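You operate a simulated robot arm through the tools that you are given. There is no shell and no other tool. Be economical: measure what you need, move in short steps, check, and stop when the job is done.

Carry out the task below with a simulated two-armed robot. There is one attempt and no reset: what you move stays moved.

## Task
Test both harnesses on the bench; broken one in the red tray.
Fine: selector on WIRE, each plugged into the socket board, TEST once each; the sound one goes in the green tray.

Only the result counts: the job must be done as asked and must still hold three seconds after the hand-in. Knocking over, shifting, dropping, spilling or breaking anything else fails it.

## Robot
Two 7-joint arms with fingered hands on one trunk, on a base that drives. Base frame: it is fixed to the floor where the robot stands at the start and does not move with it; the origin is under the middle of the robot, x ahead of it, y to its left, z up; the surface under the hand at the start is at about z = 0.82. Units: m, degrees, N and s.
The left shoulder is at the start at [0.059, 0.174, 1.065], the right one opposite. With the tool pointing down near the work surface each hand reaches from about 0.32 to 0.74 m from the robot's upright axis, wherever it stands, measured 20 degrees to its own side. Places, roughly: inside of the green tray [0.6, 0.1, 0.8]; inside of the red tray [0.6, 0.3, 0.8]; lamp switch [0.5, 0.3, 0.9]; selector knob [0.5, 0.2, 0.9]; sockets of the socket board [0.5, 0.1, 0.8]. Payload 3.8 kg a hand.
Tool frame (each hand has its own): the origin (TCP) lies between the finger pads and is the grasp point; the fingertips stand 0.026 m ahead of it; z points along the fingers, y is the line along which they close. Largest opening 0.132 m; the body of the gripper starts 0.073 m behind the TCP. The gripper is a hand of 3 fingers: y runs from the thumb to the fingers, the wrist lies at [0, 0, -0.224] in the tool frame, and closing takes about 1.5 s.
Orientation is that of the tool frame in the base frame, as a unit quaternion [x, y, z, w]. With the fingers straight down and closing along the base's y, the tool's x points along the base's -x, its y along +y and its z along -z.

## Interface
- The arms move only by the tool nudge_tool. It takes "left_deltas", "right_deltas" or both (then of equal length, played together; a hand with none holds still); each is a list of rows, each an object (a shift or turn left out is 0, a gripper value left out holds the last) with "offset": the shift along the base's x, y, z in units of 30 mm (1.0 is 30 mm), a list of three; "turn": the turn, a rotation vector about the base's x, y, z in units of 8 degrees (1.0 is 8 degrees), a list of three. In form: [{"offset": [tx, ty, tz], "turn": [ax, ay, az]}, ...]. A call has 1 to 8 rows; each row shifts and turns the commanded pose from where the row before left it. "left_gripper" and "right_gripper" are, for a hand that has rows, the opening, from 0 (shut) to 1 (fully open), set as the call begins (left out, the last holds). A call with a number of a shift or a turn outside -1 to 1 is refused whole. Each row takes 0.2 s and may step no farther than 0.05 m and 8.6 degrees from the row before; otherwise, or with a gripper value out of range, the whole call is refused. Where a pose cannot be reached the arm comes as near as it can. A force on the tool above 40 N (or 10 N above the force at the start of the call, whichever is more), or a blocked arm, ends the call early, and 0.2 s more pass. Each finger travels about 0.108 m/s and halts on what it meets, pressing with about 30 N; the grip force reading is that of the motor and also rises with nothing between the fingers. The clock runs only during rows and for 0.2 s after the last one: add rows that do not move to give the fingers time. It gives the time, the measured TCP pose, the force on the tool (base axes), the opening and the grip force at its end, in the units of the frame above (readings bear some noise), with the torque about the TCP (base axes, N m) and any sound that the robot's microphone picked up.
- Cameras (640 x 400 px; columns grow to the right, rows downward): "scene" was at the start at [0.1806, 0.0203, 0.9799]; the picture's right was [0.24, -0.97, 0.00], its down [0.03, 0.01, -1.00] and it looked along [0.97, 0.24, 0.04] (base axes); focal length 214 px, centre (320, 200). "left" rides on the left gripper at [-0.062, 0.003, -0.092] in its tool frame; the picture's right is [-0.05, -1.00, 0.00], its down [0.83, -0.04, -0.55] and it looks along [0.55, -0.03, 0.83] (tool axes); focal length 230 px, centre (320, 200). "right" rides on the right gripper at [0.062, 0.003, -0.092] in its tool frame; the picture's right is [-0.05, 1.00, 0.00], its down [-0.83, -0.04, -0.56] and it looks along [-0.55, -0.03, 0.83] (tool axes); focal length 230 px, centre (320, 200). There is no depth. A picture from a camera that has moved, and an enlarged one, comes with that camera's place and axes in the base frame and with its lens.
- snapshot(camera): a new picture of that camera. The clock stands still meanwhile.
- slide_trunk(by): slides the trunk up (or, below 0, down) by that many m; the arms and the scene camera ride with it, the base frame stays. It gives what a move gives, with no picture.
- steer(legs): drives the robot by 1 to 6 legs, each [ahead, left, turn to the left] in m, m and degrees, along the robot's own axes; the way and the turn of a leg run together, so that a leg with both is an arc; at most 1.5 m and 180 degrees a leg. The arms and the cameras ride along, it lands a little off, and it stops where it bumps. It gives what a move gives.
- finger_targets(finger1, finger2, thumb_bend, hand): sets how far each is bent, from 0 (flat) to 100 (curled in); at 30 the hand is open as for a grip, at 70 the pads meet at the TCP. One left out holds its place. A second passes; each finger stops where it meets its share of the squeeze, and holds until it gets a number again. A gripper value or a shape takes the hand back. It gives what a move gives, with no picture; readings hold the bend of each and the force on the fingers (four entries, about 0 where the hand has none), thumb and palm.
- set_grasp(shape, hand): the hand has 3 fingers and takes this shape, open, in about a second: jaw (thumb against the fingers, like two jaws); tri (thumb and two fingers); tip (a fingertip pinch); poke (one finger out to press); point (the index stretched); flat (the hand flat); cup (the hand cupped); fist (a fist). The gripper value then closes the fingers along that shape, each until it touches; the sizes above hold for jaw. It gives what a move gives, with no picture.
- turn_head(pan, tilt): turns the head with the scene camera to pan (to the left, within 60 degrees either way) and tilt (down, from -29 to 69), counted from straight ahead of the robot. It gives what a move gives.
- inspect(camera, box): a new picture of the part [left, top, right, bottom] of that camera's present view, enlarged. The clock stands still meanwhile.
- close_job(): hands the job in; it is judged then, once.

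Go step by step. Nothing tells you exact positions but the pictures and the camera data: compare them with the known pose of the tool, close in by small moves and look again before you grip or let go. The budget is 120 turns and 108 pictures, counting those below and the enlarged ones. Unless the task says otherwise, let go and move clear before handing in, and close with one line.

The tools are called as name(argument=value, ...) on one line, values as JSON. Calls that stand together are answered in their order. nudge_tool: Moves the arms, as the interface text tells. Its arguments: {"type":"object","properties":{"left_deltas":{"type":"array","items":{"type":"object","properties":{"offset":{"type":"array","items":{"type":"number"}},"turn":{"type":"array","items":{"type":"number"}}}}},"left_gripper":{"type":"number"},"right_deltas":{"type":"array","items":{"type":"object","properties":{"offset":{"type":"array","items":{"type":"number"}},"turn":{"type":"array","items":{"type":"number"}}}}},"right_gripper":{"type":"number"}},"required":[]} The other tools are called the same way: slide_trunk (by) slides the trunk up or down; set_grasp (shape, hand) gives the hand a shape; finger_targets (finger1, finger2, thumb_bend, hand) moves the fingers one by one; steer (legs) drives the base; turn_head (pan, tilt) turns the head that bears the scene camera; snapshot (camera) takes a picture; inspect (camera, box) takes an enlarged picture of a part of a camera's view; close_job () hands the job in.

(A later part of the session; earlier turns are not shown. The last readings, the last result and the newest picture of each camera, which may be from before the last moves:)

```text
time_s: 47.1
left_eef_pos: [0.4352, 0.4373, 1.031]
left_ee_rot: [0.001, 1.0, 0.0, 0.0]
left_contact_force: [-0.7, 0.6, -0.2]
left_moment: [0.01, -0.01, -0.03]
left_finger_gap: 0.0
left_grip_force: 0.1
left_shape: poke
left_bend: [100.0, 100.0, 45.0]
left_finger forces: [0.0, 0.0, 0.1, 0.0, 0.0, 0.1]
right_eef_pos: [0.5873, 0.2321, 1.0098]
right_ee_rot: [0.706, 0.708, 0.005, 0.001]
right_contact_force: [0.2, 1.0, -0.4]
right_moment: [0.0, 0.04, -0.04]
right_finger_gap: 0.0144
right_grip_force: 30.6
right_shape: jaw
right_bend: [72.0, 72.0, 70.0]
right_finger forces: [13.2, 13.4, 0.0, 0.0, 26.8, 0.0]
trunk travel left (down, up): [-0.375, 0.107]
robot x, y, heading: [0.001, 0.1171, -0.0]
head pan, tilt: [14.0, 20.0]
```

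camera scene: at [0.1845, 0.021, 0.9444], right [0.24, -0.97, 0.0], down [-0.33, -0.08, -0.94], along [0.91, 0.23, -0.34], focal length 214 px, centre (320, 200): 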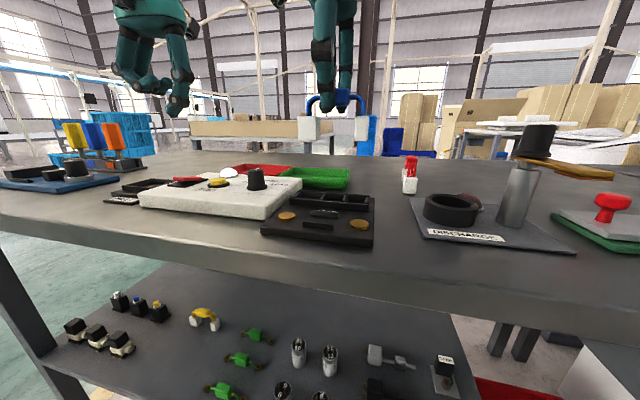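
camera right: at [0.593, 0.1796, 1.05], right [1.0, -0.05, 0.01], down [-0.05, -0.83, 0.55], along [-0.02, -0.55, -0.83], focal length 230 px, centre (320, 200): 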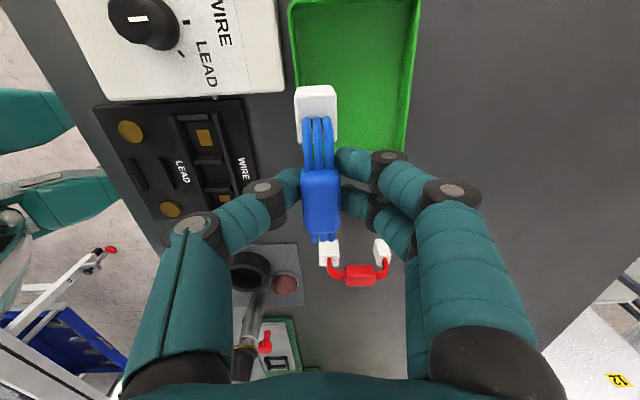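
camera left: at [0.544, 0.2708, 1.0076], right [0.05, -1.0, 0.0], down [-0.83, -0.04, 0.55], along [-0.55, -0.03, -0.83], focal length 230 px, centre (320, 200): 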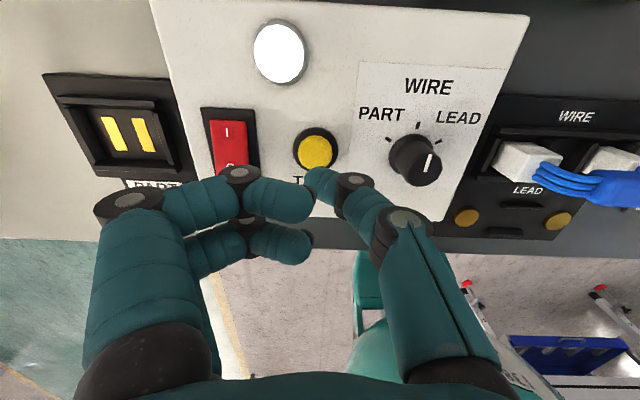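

Base is at y≈.117. Now bring the right hand over the green tray centre.

nudge_tool(right_deltas=[{"offset": [0, -0.82, 0]}, {"offset": [0.3, -0.82, 0]}, {"offset": [0.3, -0.82, 0]}, {"offset": [0.3, -0.82, 0]}, {"offset": [0, 0, -0.7]}, {"offset": [0, 0, -0.7]}, {"offset": [0, 0, 0]}])

snapshot(camera="right")

inspect(camera="scene", box=[260, 85, 460, 225])

```text
time_s: 48.7
left_eef_pos: [0.4343, 0.4376, 1.0314]
left_ee_rot: [0.0, 1.0, 0.0, 0.0]
left_contact_force: [-0.6, -0.3, 0.3]
left_moment: [-0.01, -0.02, -0.02]
left_finger_gap: 0.0002
left_grip_force: 0.1
left_shape: poke
left_bend: [100.0, 100.0, 45.0]
left_finger forces: [0.0, 0.1, 0.0, 0.0, 0.0, 0.0]
right_eef_pos: [0.6148, 0.134, 0.9694]
right_ee_rot: [0.706, 0.708, 0.005, 0.002]
right_contact_force: [-0.1, -0.4, -0.6]
right_moment: [-0.02, -0.01, 0.02]
right_finger_gap: 0.0147
right_grip_force: 29.9
right_shape: jaw
right_bend: [72.0, 72.0, 70.0]
right_finger forces: [13.2, 13.4, 0.0, 0.0, 26.8, 0.0]
trunk travel left (down, up): [-0.375, 0.107]
robot x, y, heading: [-0.0037, 0.1142, 0.3]
head pan, tilt: [14.0, 20.0]
```

```text
48 pictures are left
camera right: at [0.6158, 0.1948, 1.0608], right [1.0, -0.05, 0.01], down [-0.05, -0.83, 0.55], along [-0.02, -0.55, -0.84], focal length 230 px, centre (320, 200)
```

right: 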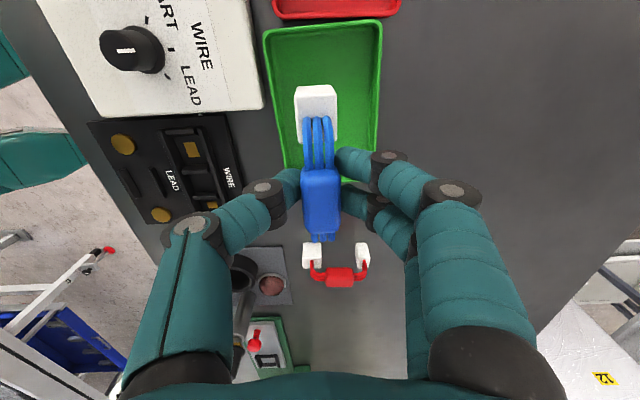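

```text
2.86 times, centred on (360, 155) of scene
camera zoom: at [0.1844, 0.1408, 0.9444], right [0.24, -0.97, 0.0], down [-0.33, -0.08, -0.94], along [0.91, 0.23, -0.34], focal length 613 px, centre (206, 329)
```

zoom: 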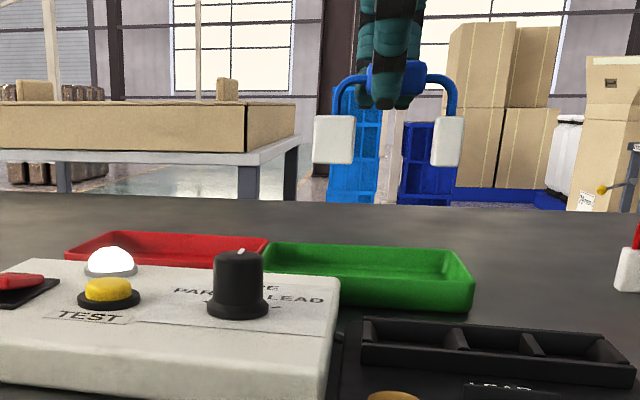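

Tray centre is (.6115, .135); harness spans y .089–.174. Nudge +3 mm and lower.

nudge_tool(right_deltas=[{"offset": [-0.06, 0.1, -0.6]}, {"offset": [0, 0, -0.7]}, {"offset": [0, 0, -0.7]}, {"offset": [0, 0, -0.3]}, {"offset": [0, 0, 0]}])

inspect(camera="scene", box=[300, 105, 440, 205])

```text
time_s: 49.9
left_eef_pos: [0.4346, 0.4367, 1.0309]
left_ee_rot: [0.001, 1.0, -0.001, 0.0]
left_contact_force: [-0.1, -0.3, 0.1]
left_moment: [0.0, 0.04, 0.03]
left_finger_gap: 0.0001
left_grip_force: 0.1
left_shape: poke
left_bend: [100.0, 100.0, 45.0]
left_finger forces: [0.0, 0.0, 0.1, 0.0, 0.0, 0.0]
right_eef_pos: [0.6113, 0.1367, 0.8974]
right_ee_rot: [0.707, 0.708, 0.004, 0.001]
right_contact_force: [-0.4, -0.8, -1.6]
right_moment: [0.0, -0.03, 0.01]
right_finger_gap: 0.0149
right_grip_force: 29.7
right_shape: jaw
right_bend: [72.0, 72.0, 70.0]
right_finger forces: [13.2, 13.5, 0.0, 0.1, 26.7, 0.1]
trunk travel left (down, up): [-0.375, 0.107]
robot x, y, heading: [-0.0023, 0.1203, 0.3]
head pan, tilt: [14.0, 20.0]
```

```text
4.00 times, centred on (370, 155) of scene
camera zoom: at [0.1845, 0.1407, 0.9444], right [0.24, -0.97, 0.0], down [-0.33, -0.08, -0.94], along [0.91, 0.23, -0.34], focal length 858 px, centre (120, 380)
```

zoom: 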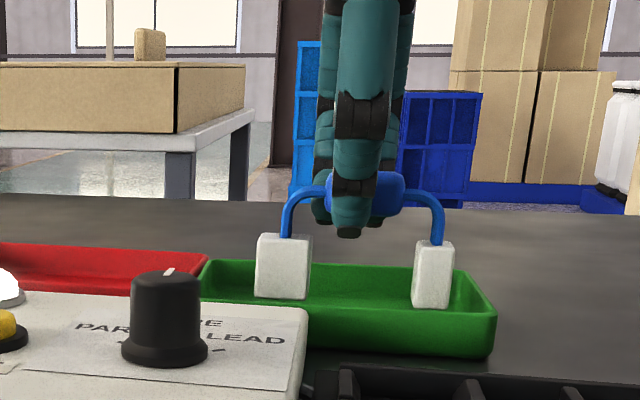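

Well inside the tray; lowering the last bit in small steps to touch the floor.

nudge_tool(right_deltas=[{"offset": [0, 0, -0.12]}, {"offset": [0, 0, -0.1]}, {"offset": [0, 0, -0.08]}, {"offset": [0, 0, 0]}])

inspect(camera="scene", box=[300, 105, 440, 205])

```text
time_s: 50.9
left_eef_pos: [0.4346, 0.4365, 1.0307]
left_ee_rot: [0.002, 1.0, 0.0, 0.0]
left_contact_force: [0.5, 0.1, 1.1]
left_moment: [-0.01, 0.01, -0.02]
left_finger_gap: 0.0001
left_grip_force: 0.0
left_shape: poke
left_bend: [100.0, 100.0, 45.0]
left_finger forces: [0.0, 0.0, 0.1, 0.0, 0.1, 0.0]
right_eef_pos: [0.6129, 0.1358, 0.8898]
right_ee_rot: [0.706, 0.708, 0.005, 0.002]
right_contact_force: [0.6, 0.1, 0.1]
right_moment: [0.02, 0.0, -0.01]
right_finger_gap: 0.0146
right_grip_force: 30.1
right_shape: jaw
right_bend: [72.0, 72.0, 70.0]
right_finger forces: [13.2, 13.5, 0.1, 0.0, 26.7, 0.0]
trunk travel left (down, up): [-0.375, 0.107]
robot x, y, heading: [0.0024, 0.1183, -0.0]
head pan, tilt: [14.0, 20.0]
```

```text
4.00 times, centred on (370, 155) of scene
camera zoom: at [0.1845, 0.1407, 0.9444], right [0.24, -0.97, 0.0], down [-0.33, -0.08, -0.94], along [0.91, 0.23, -0.34], focal length 858 px, centre (120, 380)
```

zoom: 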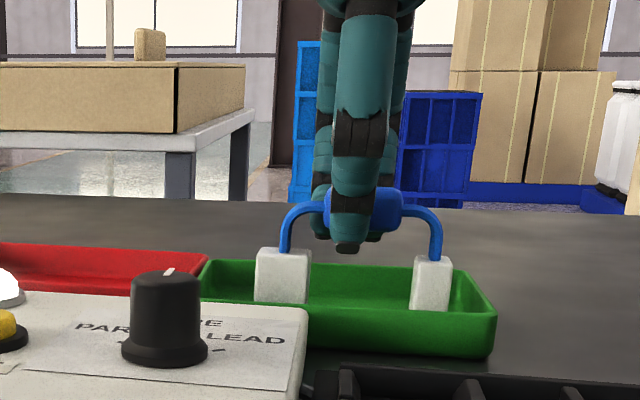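

nudge_tool(right_deltas=[{"offset": [0, 0, -0.07]}, {"offset": [0, 0, -0.07]}, {"offset": [0, 0, 0]}])

```text
time_s: 51.7
left_eef_pos: [0.4346, 0.438, 1.0297]
left_ee_rot: [0.001, 1.0, 0.0, 0.0]
left_contact_force: [-0.2, -0.2, -0.1]
left_moment: [0.02, 0.02, 0.01]
left_finger_gap: 0.0
left_grip_force: 0.0
left_shape: poke
left_bend: [100.0, 100.0, 45.0]
left_finger forces: [0.0, 0.0, 0.1, 0.0, 0.0, 0.0]
right_eef_pos: [0.6116, 0.1362, 0.8865]
right_ee_rot: [0.706, 0.708, 0.004, 0.001]
right_contact_force: [-0.2, 0.1, -0.5]
right_moment: [-0.02, 0.0, 0.0]
right_finger_gap: 0.0145
right_grip_force: 29.7
right_shape: jaw
right_bend: [72.0, 72.0, 70.0]
right_finger forces: [13.3, 13.4, 0.0, 0.0, 26.7, 0.1]
trunk travel left (down, up): [-0.375, 0.107]
robot x, y, heading: [-0.0009, 0.1214, -0.1]
head pan, tilt: [14.0, 20.0]
```

nudge_tool(right_deltas=[{"offset": [0, 0, -0.07]}, {"offset": [0, 0, -0.07]}, {"offset": [0, 0, -0.05]}, {"offset": [0, 0, 0]}])

inspect(camera="scene", box=[300, 105, 440, 205])

```text
time_s: 52.7
left_eef_pos: [0.4326, 0.4367, 1.0328]
left_ee_rot: [0.0, 1.0, -0.001, 0.0]
left_contact_force: [0.8, 0.4, -0.2]
left_moment: [-0.01, -0.01, 0.01]
left_finger_gap: 0.0
left_grip_force: 0.0
left_shape: poke
left_bend: [100.0, 100.0, 45.0]
left_finger forces: [0.0, 0.0, 0.0, 0.0, 0.1, 0.0]
right_eef_pos: [0.6103, 0.1373, 0.8829]
right_ee_rot: [0.706, 0.708, 0.007, 0.002]
right_contact_force: [-0.4, -2.2, 22.4]
right_moment: [-0.02, -0.06, -0.01]
right_finger_gap: 0.0153
right_grip_force: 29.8
right_shape: jaw
right_bend: [73.0, 72.0, 71.0]
right_finger forces: [16.6, 17.1, 0.0, 0.0, 34.4, 0.1]
trunk travel left (down, up): [-0.375, 0.107]
robot x, y, heading: [-0.0018, 0.1185, 0.1]
head pan, tilt: [14.0, 20.0]
```

```text
4.00 times, centred on (370, 155) of scene
camera zoom: at [0.183, 0.1405, 0.9449], right [0.24, -0.97, 0.0], down [-0.33, -0.08, -0.94], along [0.91, 0.23, -0.34], focal length 858 px, centre (120, 380)
```

zoom: 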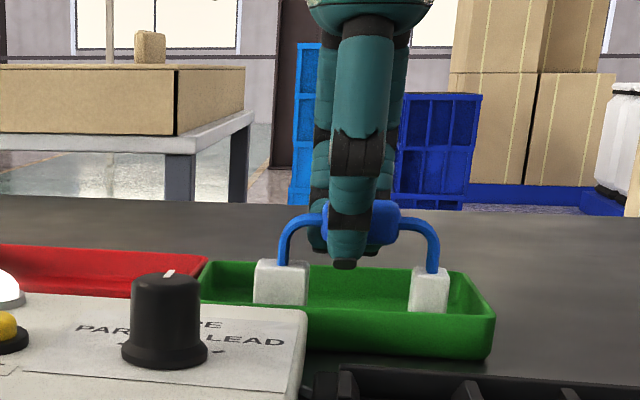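

Touched down. Relax 1 mm, open, lift.

nudge_tool(right_deltas=[{"offset": [0, 0, 0.04]}, {"offset": [0, 0, 0]}, {"offset": [0, 0, 0]}, {"offset": [0, 0, 0]}, {"offset": [0, 0, 0.4]}, {"offset": [0, 0, 0.8]}, {"offset": [0, 0, 0.9]}, {"offset": [0, 0, 0.9]}], right_gripper=0.3)

snapshot(camera="right")

inspect(camera="scene", box=[300, 105, 440, 205])

```text
time_s: 54.5
left_eef_pos: [0.4357, 0.4362, 1.0316]
left_ee_rot: [0.001, 1.0, 0.0, 0.0]
left_contact_force: [-0.6, 1.1, -0.2]
left_moment: [0.02, -0.01, 0.03]
left_finger_gap: 0.0
left_grip_force: 0.1
left_shape: poke
left_bend: [100.0, 100.0, 45.0]
left_finger forces: [0.0, 0.0, 0.1, 0.0, 0.1, 0.1]
right_eef_pos: [0.6113, 0.1365, 0.9716]
right_ee_rot: [0.707, 0.707, 0.005, 0.001]
right_contact_force: [0.2, -0.1, 0.4]
right_moment: [0.01, 0.02, 0.02]
right_finger_gap: 0.0394
right_grip_force: 0.0
right_shape: jaw
right_bend: [74.0, 74.0, 70.0]
right_finger forces: [0.1, 0.0, 0.0, 0.1, 0.0, 0.1]
trunk travel left (down, up): [-0.375, 0.107]
robot x, y, heading: [-0.0037, 0.1189, 0.1]
head pan, tilt: [14.0, 20.0]
```

```text
43 pictures are left
camera right: at [0.6132, 0.1976, 1.0637], right [1.0, -0.05, 0.01], down [-0.05, -0.83, 0.55], along [-0.02, -0.55, -0.83], focal length 230 px, centre (320, 200)
```

right: 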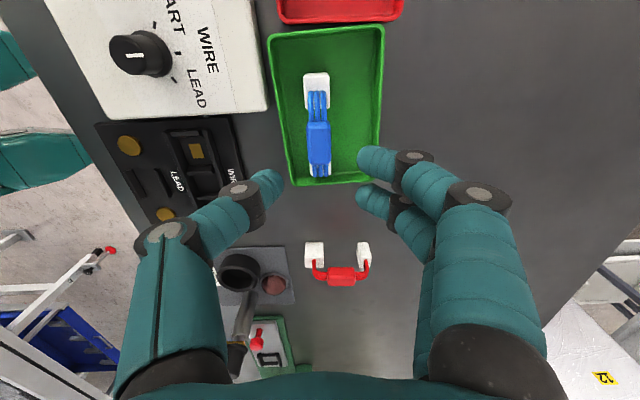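

```text
4.00 times, centred on (370, 155) of scene
camera zoom: at [0.1842, 0.1408, 0.9445], right [0.24, -0.97, 0.0], down [-0.33, -0.08, -0.94], along [0.91, 0.23, -0.34], focal length 858 px, centre (120, 380)
```

zoom: 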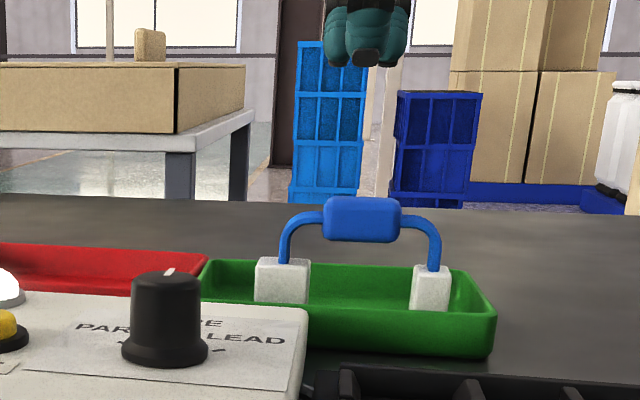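

Blue stands in the green tray. Now the right hand goes over the red harness, turning back to yaw 0.

nudge_tool(right_deltas=[{"offset": [0, -0.2, 0.3], "turn": [0, 0, 1]}, {"offset": [0, -0.4, 0], "turn": [0, 0, 1]}, {"offset": [0, -0.6, 0], "turn": [0, 0, 1]}, {"offset": [0, -0.7, 0], "turn": [0, 0, 1]}, {"offset": [0, -0.7, 0], "turn": [0, 0, 1]}, {"offset": [0, -0.7, 0], "turn": [0, 0, 1]}, {"offset": [0, -0.7, 0], "turn": [0, 0, 1]}, {"offset": [0, -0.7, 0], "turn": [0, 0, 1]}])

nudge_tool(right_deltas=[{"offset": [0.1, -0.4, 0], "turn": [0, 0, 1]}, {"offset": [0.1, -0.5, -0.4], "turn": [0, 0, 1]}, {"offset": [0.1, -0.5, -0.6], "turn": [0, 0, 1]}, {"offset": [0.1, 0, -0.3], "turn": [0, 0, 0.25]}, {"offset": [0, 0, -0.3]}, {"offset": [0, 0, 0]}])

snapshot(camera="right")

turn_head(pan=-14, tilt=20)

inspect(camera="scene", box=[240, 80, 440, 220])

```text
time_s: 56.3
left_eef_pos: [0.4347, 0.4363, 1.0315]
left_ee_rot: [0.001, 1.0, 0.0, 0.0]
left_contact_force: [-0.3, -0.4, 0.4]
left_moment: [-0.01, 0.0, -0.02]
left_finger_gap: 0.0
left_grip_force: 0.1
left_shape: poke
left_bend: [100.0, 100.0, 45.0]
left_finger forces: [0.1, 0.1, 0.0, 0.0, 0.1, 0.1]
right_eef_pos: [0.6123, -0.0055, 0.9791]
right_ee_rot: [0.223, 0.975, 0.004, -0.001]
right_contact_force: [0.4, 0.0, -0.9]
right_moment: [-0.01, 0.02, 0.0]
right_finger_gap: 0.0394
right_grip_force: 0.0
right_shape: jaw
right_bend: [74.0, 74.0, 70.0]
right_finger forces: [0.0, 0.0, 0.1, 0.1, 0.0, 0.1]
trunk travel left (down, up): [-0.375, 0.107]
robot x, y, heading: [0.0007, 0.1181, 0.2]
head pan, tilt: [14.0, 20.0]
```

```text
time_s: 57.7
left_eef_pos: [0.4347, 0.4388, 1.0311]
left_ee_rot: [0.002, 1.0, -0.001, 0.0]
left_contact_force: [0.3, 0.3, -0.3]
left_moment: [0.04, -0.01, 0.0]
left_finger_gap: 0.0004
left_grip_force: 0.1
left_shape: poke
left_bend: [100.0, 100.0, 45.0]
left_finger forces: [0.0, 0.0, 0.0, 0.0, 0.1, 0.0]
right_eef_pos: [0.6267, -0.046, 0.9339]
right_ee_rot: [-0.001, 1.0, 0.005, -0.003]
right_contact_force: [-0.8, 0.4, 0.1]
right_moment: [-0.01, 0.0, 0.03]
right_finger_gap: 0.0392
right_grip_force: 0.1
right_shape: jaw
right_bend: [74.0, 74.0, 70.0]
right_finger forces: [0.0, 0.0, 0.1, 0.0, 0.1, 0.0]
trunk travel left (down, up): [-0.375, 0.107]
robot x, y, heading: [-0.0023, 0.1223, -0.1]
head pan, tilt: [14.0, 20.0]
```

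```text
41 pictures are left
camera right: at [0.5633, -0.0436, 1.0252], right [0.05, 1.0, 0.01], down [0.83, -0.05, 0.55], along [0.55, -0.02, -0.83], focal length 230 px, centre (320, 200)
```

right: 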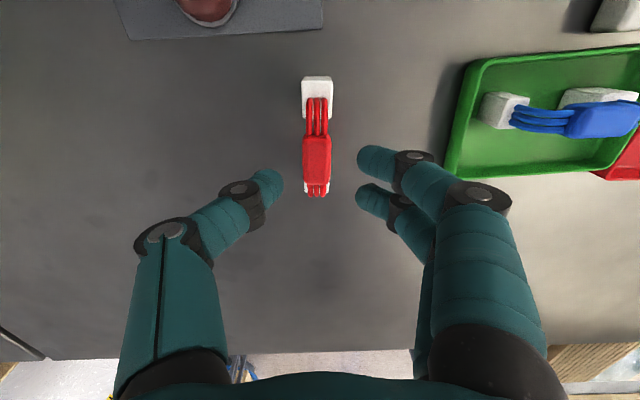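

```text
time_s: 58.6
left_eef_pos: [0.4339, 0.4365, 1.0323]
left_ee_rot: [0.001, 1.0, 0.0, 0.0]
left_contact_force: [-0.4, 0.4, 0.0]
left_moment: [-0.02, 0.01, 0.0]
left_finger_gap: 0.0
left_grip_force: 0.0
left_shape: poke
left_bend: [100.0, 100.0, 45.0]
left_finger forces: [0.0, 0.1, 0.0, 0.0, 0.0, 0.1]
right_eef_pos: [0.6248, -0.0467, 0.9327]
right_ee_rot: [-0.001, 1.0, 0.005, -0.002]
right_contact_force: [-0.4, -0.4, -0.4]
right_moment: [-0.02, 0.0, 0.02]
right_finger_gap: 0.0392
right_grip_force: 0.0
right_shape: jaw
right_bend: [74.0, 74.0, 70.0]
right_finger forces: [0.0, 0.0, 0.0, 0.0, 0.1, 0.0]
trunk travel left (down, up): [-0.375, 0.107]
robot x, y, heading: [0.0001, 0.121, -0.0]
head pan, tilt: [-14.0, 20.0]
```

```text
2.86 times, centred on (340, 150) of scene
camera zoom: at [0.1846, 0.0958, 0.9444], right [-0.24, -0.97, 0.0], down [-0.33, 0.08, -0.94], along [0.91, -0.22, -0.34], focal length 613 px, centre (263, 343)
```

zoom: 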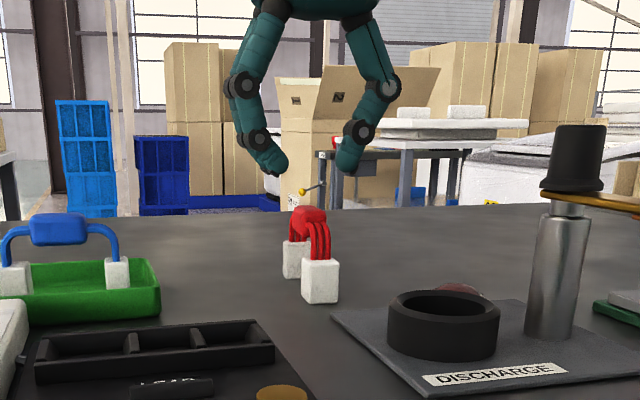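

Aligned within about 2 mm relative to the blue grasp. Descend, then check before closing.

nudge_tool(right_deltas=[{"offset": [-0.07, 0, -0.4]}, {"offset": [0, 0, -0.4]}, {"offset": [0, 0, -0.4]}, {"offset": [0, 0, -0.38]}, {"offset": [0, 0, 0]}])

snapshot(camera="right")

```text
time_s: 59.8
left_eef_pos: [0.4338, 0.4359, 1.0318]
left_ee_rot: [0.001, 1.0, 0.0, 0.0]
left_contact_force: [-0.1, 0.7, 0.0]
left_moment: [-0.03, 0.01, 0.01]
left_finger_gap: 0.0002
left_grip_force: 0.1
left_shape: poke
left_bend: [100.0, 100.0, 45.0]
left_finger forces: [0.0, 0.0, 0.0, 0.0, 0.0, 0.1]
right_eef_pos: [0.6231, -0.0467, 0.8854]
right_ee_rot: [-0.001, 1.0, 0.004, -0.002]
right_contact_force: [0.5, 0.5, 0.6]
right_moment: [0.01, -0.03, -0.03]
right_finger_gap: 0.0394
right_grip_force: 0.2
right_shape: jaw
right_bend: [74.0, 74.0, 70.0]
right_finger forces: [0.1, 0.1, 0.0, 0.1, 0.1, 0.1]
trunk travel left (down, up): [-0.375, 0.107]
robot x, y, heading: [-0.002, 0.1228, 0.1]
head pan, tilt: [-14.0, 20.0]
```

```text
39 pictures are left
camera right: at [0.5602, -0.0434, 0.9776], right [0.05, 1.0, 0.01], down [0.83, -0.05, 0.55], along [0.55, -0.02, -0.83], focal length 230 px, centre (320, 200)
```

right: 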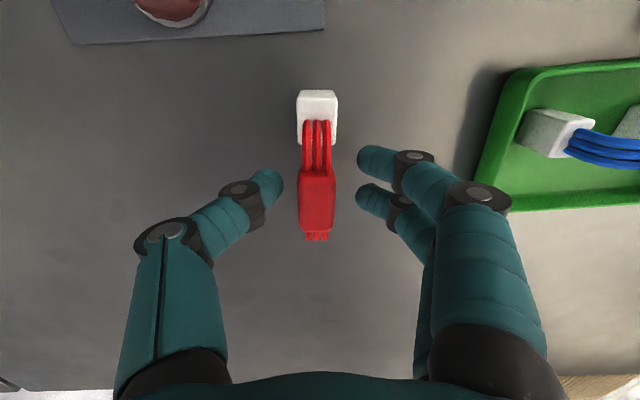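

Same geometry as the blue grasp. Close, lift, then rotate toward the board.

nudge_tool(right_deltas=[{"offset": [0.05, 0, 0]}, {"offset": [0, 0, 0]}])

nudge_tool(right_deltas=[{"offset": [0, 0, 0]}, {"offset": [0, 0, 0]}, {"offset": [0, 0, 0]}, {"offset": [0, 0, 0]}, {"offset": [0, 0, 0]}], right_gripper=0)

nudge_tool(right_deltas=[{"offset": [0, 0, 0.5]}, {"offset": [0, 0, 1]}, {"offset": [0, 0, 1]}, {"offset": [0, 0, 0.8]}, {"offset": [-0.4, 0.3, 0], "turn": [0, 0, -1]}, {"offset": [-0.4, 0.3, 0], "turn": [0, 0, -1]}, {"offset": [-0.4, 0.3, 0], "turn": [0, 0, -1]}, {"offset": [-0.4, 0.3, 0], "turn": [0, 0, -1]}])

nudge_tool(right_deltas=[{"offset": [-0.4, 0.39, 0], "turn": [0, 0, -1]}, {"offset": [-0.4, 0.39, 0], "turn": [0, 0, -1]}, {"offset": [-0.4, 0.39, 0], "turn": [0, 0, -1]}, {"offset": [-0.4, 0.39, 0], "turn": [0, 0, -1]}, {"offset": [-0.4, 0.39, 0], "turn": [0, 0, -1]}, {"offset": [-0.4, 0.39, 0], "turn": [0, 0, -1]}, {"offset": [-0.4, 0.39, 0], "turn": [0, 0, -1]}, {"offset": [-0.4, 0.39, 0], "turn": [0, 0, -0.25]}])

```text
time_s: 60.4
left_eef_pos: [0.4341, 0.4384, 1.0307]
left_ee_rot: [0.001, 1.0, 0.0, 0.0]
left_contact_force: [0.5, -0.2, 0.5]
left_moment: [0.0, -0.03, 0.02]
left_finger_gap: 0.0003
left_grip_force: 0.0
left_shape: poke
left_bend: [100.0, 100.0, 45.0]
left_finger forces: [0.0, 0.0, 0.0, 0.0, 0.0, 0.0]
right_eef_pos: [0.6241, -0.0476, 0.885]
right_ee_rot: [-0.001, 1.0, 0.005, -0.002]
right_contact_force: [0.5, -0.6, 0.5]
right_moment: [0.0, 0.03, 0.01]
right_finger_gap: 0.0393
right_grip_force: 0.1
right_shape: jaw
right_bend: [74.0, 74.0, 70.0]
right_finger forces: [0.0, 0.0, 0.0, 0.0, 0.0, 0.0]
trunk travel left (down, up): [-0.375, 0.107]
robot x, y, heading: [0.0035, 0.1203, 0.4]
head pan, tilt: [-14.0, 20.0]
```

```text
time_s: 61.6
left_eef_pos: [0.4349, 0.4374, 1.0309]
left_ee_rot: [0.001, 1.0, 0.0, 0.0]
left_contact_force: [0.1, 0.1, -0.2]
left_moment: [-0.02, 0.0, -0.05]
left_finger_gap: 0.0
left_grip_force: 0.1
left_shape: poke
left_bend: [100.0, 100.0, 45.0]
left_finger forces: [0.0, 0.1, 0.0, 0.1, 0.0, 0.0]
right_eef_pos: [0.6242, -0.0468, 0.8854]
right_ee_rot: [0.0, 1.0, 0.005, -0.003]
right_contact_force: [-0.4, 0.4, 0.2]
right_moment: [0.0, -0.01, -0.01]
right_finger_gap: 0.0144
right_grip_force: 29.5
right_shape: jaw
right_bend: [72.0, 72.0, 70.0]
right_finger forces: [13.2, 13.7, 0.0, 0.1, 26.8, 0.1]
trunk travel left (down, up): [-0.375, 0.107]
robot x, y, heading: [-0.0014, 0.123, -0.0]
head pan, tilt: [-14.0, 20.0]
```

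```text
time_s: 63.4
left_eef_pos: [0.4348, 0.4372, 1.0307]
left_ee_rot: [0.001, 1.0, 0.0, 0.0]
left_contact_force: [0.5, -0.5, -0.4]
left_moment: [0.01, 0.01, 0.03]
left_finger_gap: 0.0
left_grip_force: 0.1
left_shape: poke
left_bend: [100.0, 100.0, 45.0]
left_finger forces: [0.1, 0.0, 0.0, 0.0, 0.0, 0.0]
right_eef_pos: [0.576, -0.0117, 0.985]
right_ee_rot: [0.276, 0.961, 0.004, -0.001]
right_contact_force: [0.3, 0.7, -0.9]
right_moment: [-0.01, 0.02, -0.01]
right_finger_gap: 0.0143
right_grip_force: 30.0
right_shape: jaw
right_bend: [72.0, 72.0, 70.0]
right_finger forces: [13.3, 13.7, 0.0, 0.1, 26.8, 0.1]
trunk travel left (down, up): [-0.375, 0.107]
robot x, y, heading: [-0.0023, 0.118, 0.2]
head pan, tilt: [-14.0, 20.0]
```

```text
time_s: 65.2
left_eef_pos: [0.4344, 0.4376, 1.0304]
left_ee_rot: [0.001, 1.0, -0.001, 0.001]
left_contact_force: [-0.2, -0.9, -0.1]
left_moment: [0.03, -0.03, -0.02]
left_finger_gap: 0.0
left_grip_force: 0.1
left_shape: poke
left_bend: [100.0, 100.0, 45.0]
left_finger forces: [0.0, 0.0, 0.1, 0.0, 0.0, 0.1]
right_eef_pos: [0.4791, 0.0829, 0.9856]
right_ee_rot: [0.707, 0.707, 0.005, 0.0]
right_contact_force: [0.0, 0.4, -1.0]
right_moment: [0.01, -0.03, 0.05]
right_finger_gap: 0.0144
right_grip_force: 30.2
right_shape: jaw
right_bend: [72.0, 72.0, 70.0]
right_finger forces: [13.2, 13.8, 0.0, 0.0, 26.9, 0.1]
trunk travel left (down, up): [-0.375, 0.107]
robot x, y, heading: [-0.0016, 0.1177, 0.1]
head pan, tilt: [-14.0, 20.0]
```

The red harness is now over the trough at the same pose that worked for blue. Lower to just above the walls and check.

nudge_tool(right_deltas=[{"offset": [0, 0, -0.7]}, {"offset": [0, 0, -0.7]}, {"offset": [0, 0, -0.7]}, {"offset": [0, 0, -0.45]}, {"offset": [0, 0, 0]}])

turn_head(pan=0, tilt=22)

inspect(camera="scene", box=[270, 110, 410, 210])

inspect(camera="right", box=[250, 20, 400, 160])

```text
time_s: 66.4
left_eef_pos: [0.4345, 0.4367, 1.0319]
left_ee_rot: [0.001, 1.0, 0.0, 0.0]
left_contact_force: [0.9, 0.7, 0.5]
left_moment: [-0.05, -0.06, -0.01]
left_finger_gap: 0.0
left_grip_force: 0.0
left_shape: poke
left_bend: [100.0, 100.0, 45.0]
left_finger forces: [0.0, 0.1, 0.0, 0.0, 0.0, 0.0]
right_eef_pos: [0.4785, 0.0835, 0.9066]
right_ee_rot: [0.706, 0.708, 0.006, 0.001]
right_contact_force: [-0.1, -0.4, -0.7]
right_moment: [-0.02, 0.0, -0.01]
right_finger_gap: 0.0145
right_grip_force: 30.5
right_shape: jaw
right_bend: [72.0, 72.0, 70.0]
right_finger forces: [13.3, 13.6, 0.1, 0.0, 26.7, 0.0]
trunk travel left (down, up): [-0.375, 0.107]
robot x, y, heading: [0.0026, 0.1185, 0.0]
head pan, tilt: [-14.0, 20.0]
```

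```text
time_s: 67.2
left_eef_pos: [0.4336, 0.4365, 1.0309]
left_ee_rot: [0.0, 1.0, 0.0, 0.0]
left_contact_force: [-0.3, 0.2, 0.2]
left_moment: [0.03, 0.01, -0.02]
left_finger_gap: 0.0002
left_grip_force: 0.0
left_shape: poke
left_bend: [100.0, 100.0, 45.0]
left_finger forces: [0.1, 0.0, 0.0, 0.1, 0.0, 0.1]
right_eef_pos: [0.479, 0.0836, 0.9071]
right_ee_rot: [0.707, 0.707, 0.004, 0.001]
right_contact_force: [-0.1, 0.2, -0.5]
right_moment: [0.0, 0.05, 0.02]
right_finger_gap: 0.0143
right_grip_force: 29.4
right_shape: jaw
right_bend: [72.0, 72.0, 70.0]
right_finger forces: [13.3, 13.6, 0.1, 0.1, 26.9, 0.0]
trunk travel left (down, up): [-0.375, 0.107]
robot x, y, heading: [-0.0019, 0.1157, -0.0]
head pan, tilt: [0.0, 22.0]
```

```text
4.00 times, centred on (340, 160) of scene
camera zoom: at [0.187, 0.1181, 0.9412], right [0.0, -1.0, 0.0], down [-0.37, 0.0, -0.93], along [0.93, 0.0, -0.37], focal length 858 px, centre (240, 360)
```

zoom: 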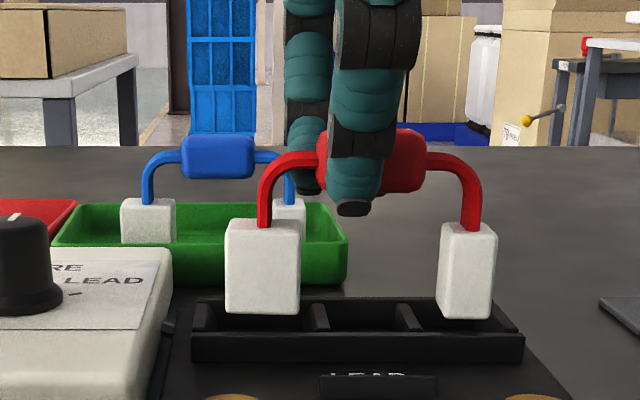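

```text
2.86 times, centred on (325, 90) of right
camera zoom: at [0.4806, 0.1451, 0.9996], right [1.0, -0.05, 0.01], down [-0.05, -0.83, 0.55], along [-0.02, -0.55, -0.83], focal length 657 px, centre (306, 514)
```

zoom: 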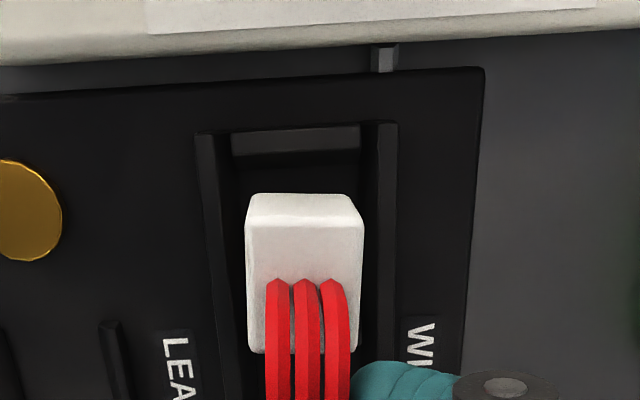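

y is good; x needs −1.5 mm. Insert.

nudge_tool(right_deltas=[{"offset": [-0.05, 0, 0]}, {"offset": [0, 0, -0.15]}, {"offset": [0, 0, -0.15]}, {"offset": [0, 0, -0.12]}, {"offset": [0, 0, 0]}])

nudge_tool(right_deltas=[{"offset": [0, 0, -0.07]}, {"offset": [0, 0, -0.07]}, {"offset": [0, 0, -0.06]}, {"offset": [0, 0, 0]}])

inspect(camera="scene", box=[270, 110, 410, 210])

```text
time_s: 68.4
left_eef_pos: [0.4351, 0.4375, 1.0315]
left_ee_rot: [0.002, 1.0, 0.0, 0.0]
left_contact_force: [0.6, -0.5, -0.1]
left_moment: [-0.01, 0.03, 0.01]
left_finger_gap: 0.0001
left_grip_force: 0.0
left_shape: poke
left_bend: [100.0, 100.0, 45.0]
left_finger forces: [0.0, 0.1, 0.0, 0.0, 0.0, 0.0]
right_eef_pos: [0.4774, 0.0826, 0.8936]
right_ee_rot: [0.707, 0.708, 0.004, 0.001]
right_contact_force: [2.3, -0.2, 0.2]
right_moment: [0.01, -0.18, 0.15]
right_finger_gap: 0.0154
right_grip_force: 29.6
right_shape: jaw
right_bend: [72.0, 72.0, 71.0]
right_finger forces: [14.8, 16.5, 0.1, 0.1, 28.1, 0.0]
trunk travel left (down, up): [-0.375, 0.107]
robot x, y, heading: [0.0001, 0.1204, 0.3]
head pan, tilt: [0.0, 22.0]
```

```text
time_s: 69.4
left_eef_pos: [0.432, 0.4368, 1.0322]
left_ee_rot: [0.001, 1.0, 0.0, 0.001]
left_contact_force: [-0.2, -0.4, 0.0]
left_moment: [0.01, 0.0, -0.02]
left_finger_gap: 0.0
left_grip_force: 0.1
left_shape: poke
left_bend: [100.0, 100.0, 45.0]
left_finger forces: [0.1, 0.0, 0.1, 0.0, 0.1, 0.0]
right_eef_pos: [0.4788, 0.0832, 0.892]
right_ee_rot: [0.706, 0.708, 0.009, 0.003]
right_contact_force: [3.2, -3.9, 34.7]
right_moment: [-0.08, -0.19, 0.13]
right_finger_gap: 0.0166
right_grip_force: 30.1
right_shape: jaw
right_bend: [73.0, 73.0, 71.0]
right_finger forces: [18.9, 19.8, 0.0, 0.0, 35.4, 0.1]
trunk travel left (down, up): [-0.375, 0.107]
robot x, y, heading: [0.0019, 0.121, 0.1]
head pan, tilt: [0.0, 22.0]
```

```text
4.00 times, centred on (340, 160) of scene
camera zoom: at [0.1856, 0.118, 0.9418], right [0.0, -1.0, 0.0], down [-0.37, 0.0, -0.93], along [0.93, 0.0, -0.37], focal length 858 px, centre (240, 360)
```

zoom: 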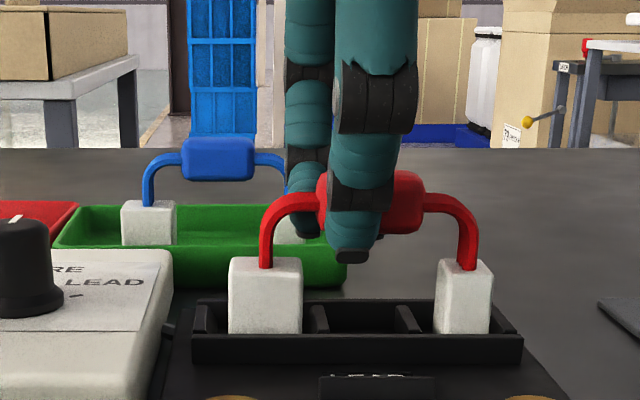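

Seated. Release and lift straight, then look.

nudge_tool(right_deltas=[{"offset": [0, 0, 0.05]}, {"offset": [0, 0, 0]}, {"offset": [0, 0, 0]}, {"offset": [0, 0, 0]}, {"offset": [0, 0, 0.4]}, {"offset": [0, 0, 0.8]}, {"offset": [0, 0, 0.9]}, {"offset": [0, 0, 0.9]}], right_gripper=0.3)

inspect(camera="scene", box=[270, 110, 410, 210])

inspect(camera="right", box=[230, 20, 420, 240])

```text
time_s: 71.2
left_eef_pos: [0.4343, 0.4364, 1.0322]
left_ee_rot: [0.001, 1.0, 0.0, 0.0]
left_contact_force: [-0.8, 0.3, 0.2]
left_moment: [-0.02, -0.01, 0.0]
left_finger_gap: 0.0
left_grip_force: 0.0
left_shape: poke
left_bend: [100.0, 100.0, 45.0]
left_finger forces: [0.1, 0.0, 0.0, 0.0, 0.1, 0.0]
right_eef_pos: [0.4755, 0.0841, 0.9801]
right_ee_rot: [0.706, 0.708, 0.006, 0.002]
right_contact_force: [0.2, -0.2, 0.0]
right_moment: [0.0, 0.0, 0.04]
right_finger_gap: 0.0396
right_grip_force: 0.1
right_shape: jaw
right_bend: [74.0, 74.0, 70.0]
right_finger forces: [0.0, 0.1, 0.0, 0.0, 0.0, 0.1]
trunk travel left (down, up): [-0.375, 0.107]
robot x, y, heading: [0.0011, 0.1219, 0.2]
head pan, tilt: [0.0, 22.0]
```

```text
4.00 times, centred on (340, 160) of scene
camera zoom: at [0.1867, 0.1183, 0.9412], right [0.0, -1.0, 0.0], down [-0.37, 0.0, -0.93], along [0.93, 0.0, -0.37], focal length 858 px, centre (240, 360)
```

zoom: 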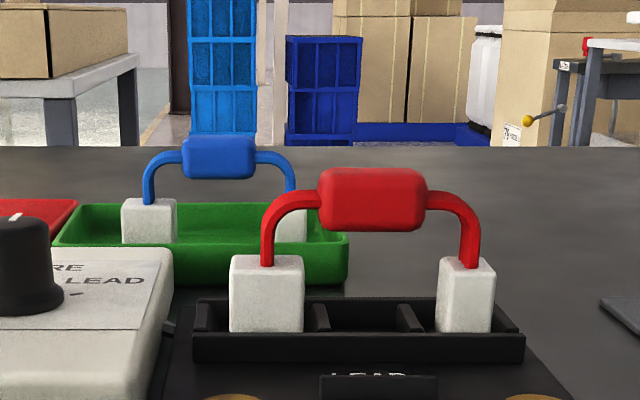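

```text
1.82 times, centred on (325, 130) of right
camera zoom: at [0.4771, 0.1447, 1.0731], right [1.0, -0.05, 0.01], down [-0.05, -0.83, 0.55], along [-0.02, -0.55, -0.83], focal length 418 px, centre (311, 327)
```

zoom: 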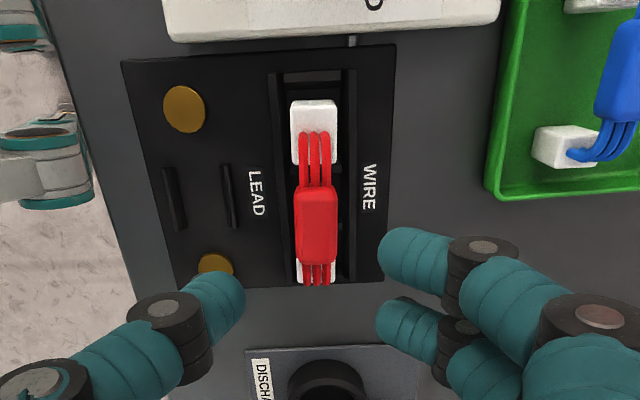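

Both plugs are in. The right hand retreats and the left hovers over TEST at the pose that worked.

nudge_tool(right_deltas=[{"offset": [0, -0.6, 0.1]}, {"offset": [0, -0.6, 0.1]}, {"offset": [0, -0.6, 0.1]}, {"offset": [0, -0.6, 0.1]}, {"offset": [0, -0.6, 0.1]}, {"offset": [0, -0.6, 0.1]}, {"offset": [0, -0.6, 0.1]}, {"offset": [0, 0, 0]}], left_deltas=[{"offset": [0.236, -0.804, -0.4]}, {"offset": [0.236, -0.804, -0.4]}, {"offset": [0.236, -0.804, -0.4]}, {"offset": [0.236, -0.804, -0.6]}, {"offset": [0.236, -0.804, -0.6]}, {"offset": [0.236, -0.804, -0.7]}, {"offset": [0.236, -0.804, -0.75]}, {"offset": [0, 0, 0]}])

turn_head(pan=25, tilt=15)

snapshot(camera="left")

snapshot(camera="scene")

```text
time_s: 73.0
left_eef_pos: [0.4739, 0.3006, 0.9467]
left_ee_rot: [0.0, 1.0, 0.0, 0.001]
left_contact_force: [0.2, 0.4, 0.7]
left_moment: [-0.04, 0.02, -0.03]
left_finger_gap: 0.0
left_grip_force: 0.0
left_shape: poke
left_bend: [100.0, 100.0, 45.0]
left_finger forces: [0.1, 0.1, 0.0, 0.1, 0.0, 0.1]
left hand out of reach, approached as far as the arm can: row 6, 7
right_eef_pos: [0.4768, -0.0422, 1.0006]
right_ee_rot: [0.707, 0.707, 0.004, 0.001]
right_contact_force: [-0.9, 0.0, -0.4]
right_moment: [-0.01, -0.02, 0.01]
right_finger_gap: 0.0395
right_grip_force: 0.2
right_shape: jaw
right_bend: [74.0, 74.0, 70.0]
right_finger forces: [0.0, 0.1, 0.0, 0.0, 0.0, 0.0]
trunk travel left (down, up): [-0.375, 0.107]
robot x, y, heading: [-0.0006, 0.1199, 0.3]
head pan, tilt: [0.0, 22.0]
```

```text
time_s: 73.9
left_eef_pos: [0.474, 0.3001, 0.9482]
left_ee_rot: [0.001, 1.0, 0.0, 0.002]
left_contact_force: [0.2, -0.2, -0.5]
left_moment: [0.01, -0.01, 0.0]
left_finger_gap: 0.0
left_grip_force: 0.0
left_shape: poke
left_bend: [100.0, 100.0, 45.0]
left_finger forces: [0.0, 0.0, 0.0, 0.0, 0.1, 0.0]
right_eef_pos: [0.478, -0.0433, 0.999]
right_ee_rot: [0.707, 0.707, 0.005, 0.001]
right_contact_force: [-0.5, 0.7, 0.4]
right_moment: [0.0, 0.01, -0.01]
right_finger_gap: 0.0394
right_grip_force: 0.0
right_shape: jaw
right_bend: [74.0, 74.0, 70.0]
right_finger forces: [0.0, 0.0, 0.1, 0.0, 0.0, 0.0]
trunk travel left (down, up): [-0.375, 0.107]
robot x, y, heading: [0.0002, 0.1214, -0.1]
head pan, tilt: [25.0, 15.0]
```

```text
33 pictures are left
camera left: at [0.5361, 0.3037, 1.0388], right [0.05, -1.0, 0.0], down [-0.83, -0.04, 0.55], along [-0.55, -0.03, -0.83], focal length 230 px, centre (320, 200)
```

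left: 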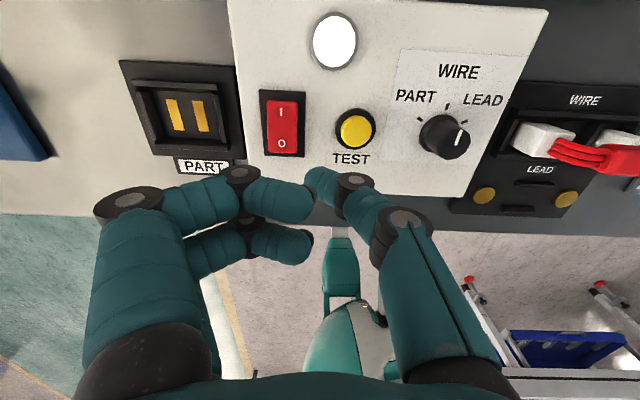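

```text
32 pictures are left
camera scene: at [0.1788, 0.1576, 0.9525], right [0.42, -0.91, 0.0], down [-0.23, -0.11, -0.97], along [0.87, 0.41, -0.26], focal length 214 px, centre (320, 200)
```

scene: 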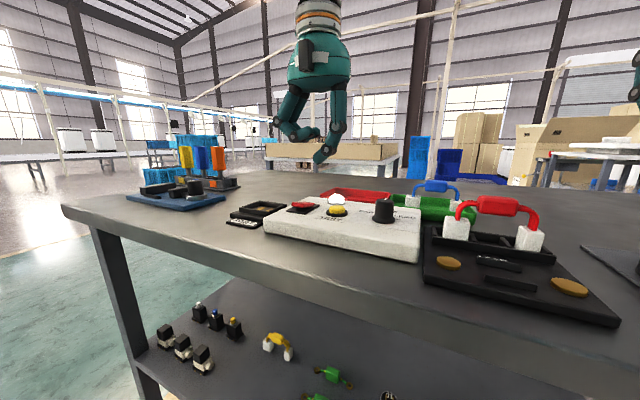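

The left arm is too folded from here. I raise it and drive the base back 0.12 m to the right.

nudge_tool(left_deltas=[{"offset": [-0.2, 0.5, 0.7]}, {"offset": [-0.2, 0.5, 0.7]}], right_deltas=[{"offset": [0, 0, 0.5]}, {"offset": [0, 0, 0.5]}])

steer(legs=[[0, -0.12, 0]])

```text
time_s: 74.5
left_eef_pos: [0.4605, 0.3295, 0.9853]
left_ee_rot: [0.002, 1.0, 0.001, 0.0]
left_contact_force: [-0.5, 0.6, 0.3]
left_moment: [-0.01, -0.01, -0.02]
left_finger_gap: 0.0
left_grip_force: 0.0
left_shape: poke
left_bend: [100.0, 100.0, 45.0]
left_finger forces: [0.1, 0.1, 0.0, 0.1, 0.0, 0.1]
right_eef_pos: [0.4774, -0.0416, 1.0321]
right_ee_rot: [0.707, 0.707, 0.006, 0.001]
right_contact_force: [0.2, -0.6, 0.1]
right_moment: [0.03, -0.04, 0.0]
right_finger_gap: 0.0394
right_grip_force: 0.1
right_shape: jaw
right_bend: [74.0, 74.0, 70.0]
right_finger forces: [0.0, 0.1, 0.0, 0.1, 0.1, 0.0]
trunk travel left (down, up): [-0.375, 0.107]
robot x, y, heading: [-0.0006, 0.1184, 0.0]
head pan, tilt: [25.0, 15.0]
```

```text
time_s: 76.2
left_eef_pos: [0.4628, 0.2097, 0.9858]
left_ee_rot: [0.0, 1.0, 0.001, 0.0]
left_contact_force: [0.3, -0.8, 0.2]
left_moment: [0.02, -0.02, -0.01]
left_finger_gap: 0.0003
left_grip_force: 0.1
left_shape: poke
left_bend: [100.0, 100.0, 45.0]
left_finger forces: [0.1, 0.0, 0.0, 0.0, 0.0, 0.1]
right_eef_pos: [0.4778, -0.1606, 1.0306]
right_ee_rot: [0.707, 0.708, 0.004, 0.001]
right_contact_force: [0.2, -1.2, 0.7]
right_moment: [0.02, 0.0, 0.01]
right_finger_gap: 0.0392
right_grip_force: 0.1
right_shape: jaw
right_bend: [74.0, 74.0, 70.0]
right_finger forces: [0.0, 0.0, 0.0, 0.0, 0.1, 0.0]
trunk travel left (down, up): [-0.375, 0.107]
robot x, y, heading: [-0.0004, 0.0062, 0.1]
head pan, tilt: [25.0, 15.0]
```

Now hover over TEST and verify.

nudge_tool(left_deltas=[{"offset": [0.18, 0.65, 0]}, {"offset": [0.18, 0.65, -0.4]}, {"offset": [0.18, 0.64, -0.6]}, {"offset": [0.16, 0, -0.7]}, {"offset": [0, 0, -0.66]}, {"offset": [0, 0, 0]}])

snapshot(camera="left")

turn_head(pan=38, tilt=15)

inspect(camera="scene", box=[220, 100, 420, 240])

```text
time_s: 77.6
left_eef_pos: [0.484, 0.2682, 0.9141]
left_ee_rot: [0.001, 1.0, 0.001, -0.001]
left_contact_force: [-0.4, -0.2, 0.4]
left_moment: [0.03, 0.02, 0.02]
left_finger_gap: 0.0001
left_grip_force: 0.0
left_shape: poke
left_bend: [100.0, 100.0, 45.0]
left_finger forces: [0.0, 0.1, 0.1, 0.0, 0.0, 0.0]
right_eef_pos: [0.4773, -0.1614, 1.0316]
right_ee_rot: [0.707, 0.707, 0.005, 0.001]
right_contact_force: [-0.9, -0.4, -0.4]
right_moment: [-0.01, 0.03, -0.01]
right_finger_gap: 0.0392
right_grip_force: 0.2
right_shape: jaw
right_bend: [74.0, 74.0, 70.0]
right_finger forces: [0.0, 0.0, 0.1, 0.0, 0.0, 0.0]
trunk travel left (down, up): [-0.375, 0.107]
robot x, y, heading: [0.0016, 0.0022, 0.0]
head pan, tilt: [25.0, 15.0]
```

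```text
31 pictures are left
camera left: at [0.5453, 0.2718, 1.0068], right [0.05, -1.0, 0.0], down [-0.83, -0.04, 0.55], along [-0.55, -0.03, -0.83], focal length 230 px, centre (320, 200)
```

left: 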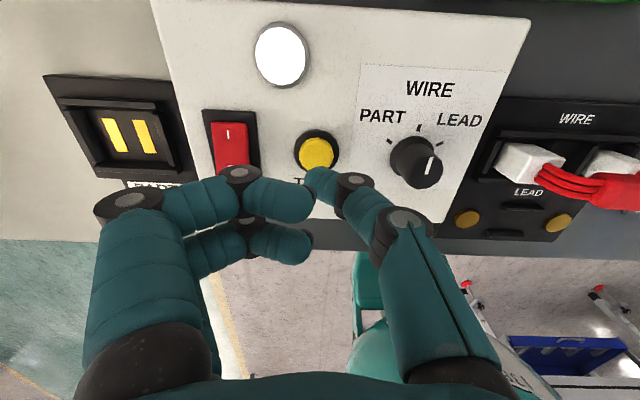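

```text
time_s: 78.3
left_eef_pos: [0.4839, 0.2686, 0.9146]
left_ee_rot: [0.002, 1.0, 0.001, -0.001]
left_contact_force: [-0.3, 0.6, 0.0]
left_moment: [0.02, -0.02, -0.02]
left_finger_gap: 0.0001
left_grip_force: 0.1
left_shape: poke
left_bend: [100.0, 100.0, 45.0]
left_finger forces: [0.0, 0.1, 0.0, 0.0, 0.0, 0.0]
right_eef_pos: [0.4783, -0.1603, 1.0309]
right_ee_rot: [0.706, 0.709, 0.004, 0.001]
right_contact_force: [-0.1, 0.5, -1.0]
right_moment: [0.04, -0.03, 0.01]
right_finger_gap: 0.0394
right_grip_force: 0.1
right_shape: jaw
right_bend: [74.0, 74.0, 70.0]
right_finger forces: [0.0, 0.0, 0.0, 0.1, 0.0, 0.0]
trunk travel left (down, up): [-0.375, 0.107]
robot x, y, heading: [-0.0027, 0.0018, 0.0]
head pan, tilt: [38.0, 15.0]
```

```text
2.86 times, centred on (320, 170) of scene
camera zoom: at [0.168, 0.0575, 0.9526], right [0.62, -0.79, 0.0], down [-0.2, -0.16, -0.97], along [0.76, 0.6, -0.26], focal length 613 px, centre (320, 286)
```

zoom: 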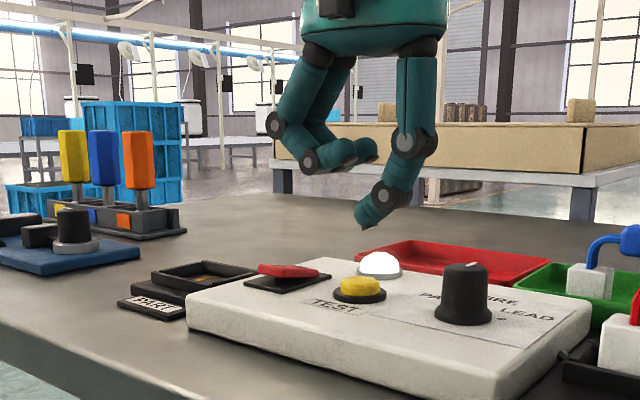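

Same geometry as the first press. Lamp is white and selector still on WIRE; press once.

nudge_tool(left_deltas=[{"offset": [0, 0, -0.5]}, {"offset": [0, 0, -0.4]}, {"offset": [0, 0, -0.1]}, {"offset": [0, 0, -0.1]}, {"offset": [0, 0, -0.1]}, {"offset": [0, 0, 0]}])

inspect(camera="scene", box=[260, 140, 420, 240])

```text
time_s: 79.7
left_eef_pos: [0.4836, 0.268, 0.8791]
left_ee_rot: [0.001, 1.0, 0.001, 0.001]
left_contact_force: [-1.0, -1.0, 2.4]
left_moment: [-0.05, 0.05, 0.01]
left_finger_gap: 0.0
left_grip_force: 0.1
left_shape: poke
left_bend: [100.0, 100.0, 45.0]
left_finger forces: [0.0, 0.0, 0.0, 0.0, 1.6, 0.0]
right_eef_pos: [0.4777, -0.1606, 1.0316]
right_ee_rot: [0.707, 0.707, 0.005, 0.001]
right_contact_force: [0.6, -1.0, -0.3]
right_moment: [-0.03, -0.01, 0.03]
right_finger_gap: 0.0393
right_grip_force: 0.0
right_shape: jaw
right_bend: [74.0, 74.0, 70.0]
right_finger forces: [0.0, 0.0, 0.0, 0.0, 0.0, 0.0]
trunk travel left (down, up): [-0.375, 0.107]
robot x, y, heading: [-0.002, 0.0024, 0.0]
head pan, tilt: [38.0, 15.0]
```

```text
4.00 times, centred on (340, 190) of scene
camera zoom: at [0.1678, 0.0575, 0.9526], right [0.62, -0.79, 0.0], down [-0.2, -0.16, -0.97], along [0.76, 0.6, -0.26], focal length 858 px, centre (240, 240)
```

zoom: 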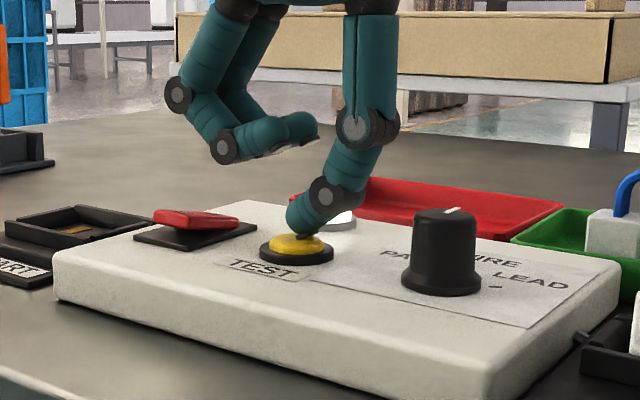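

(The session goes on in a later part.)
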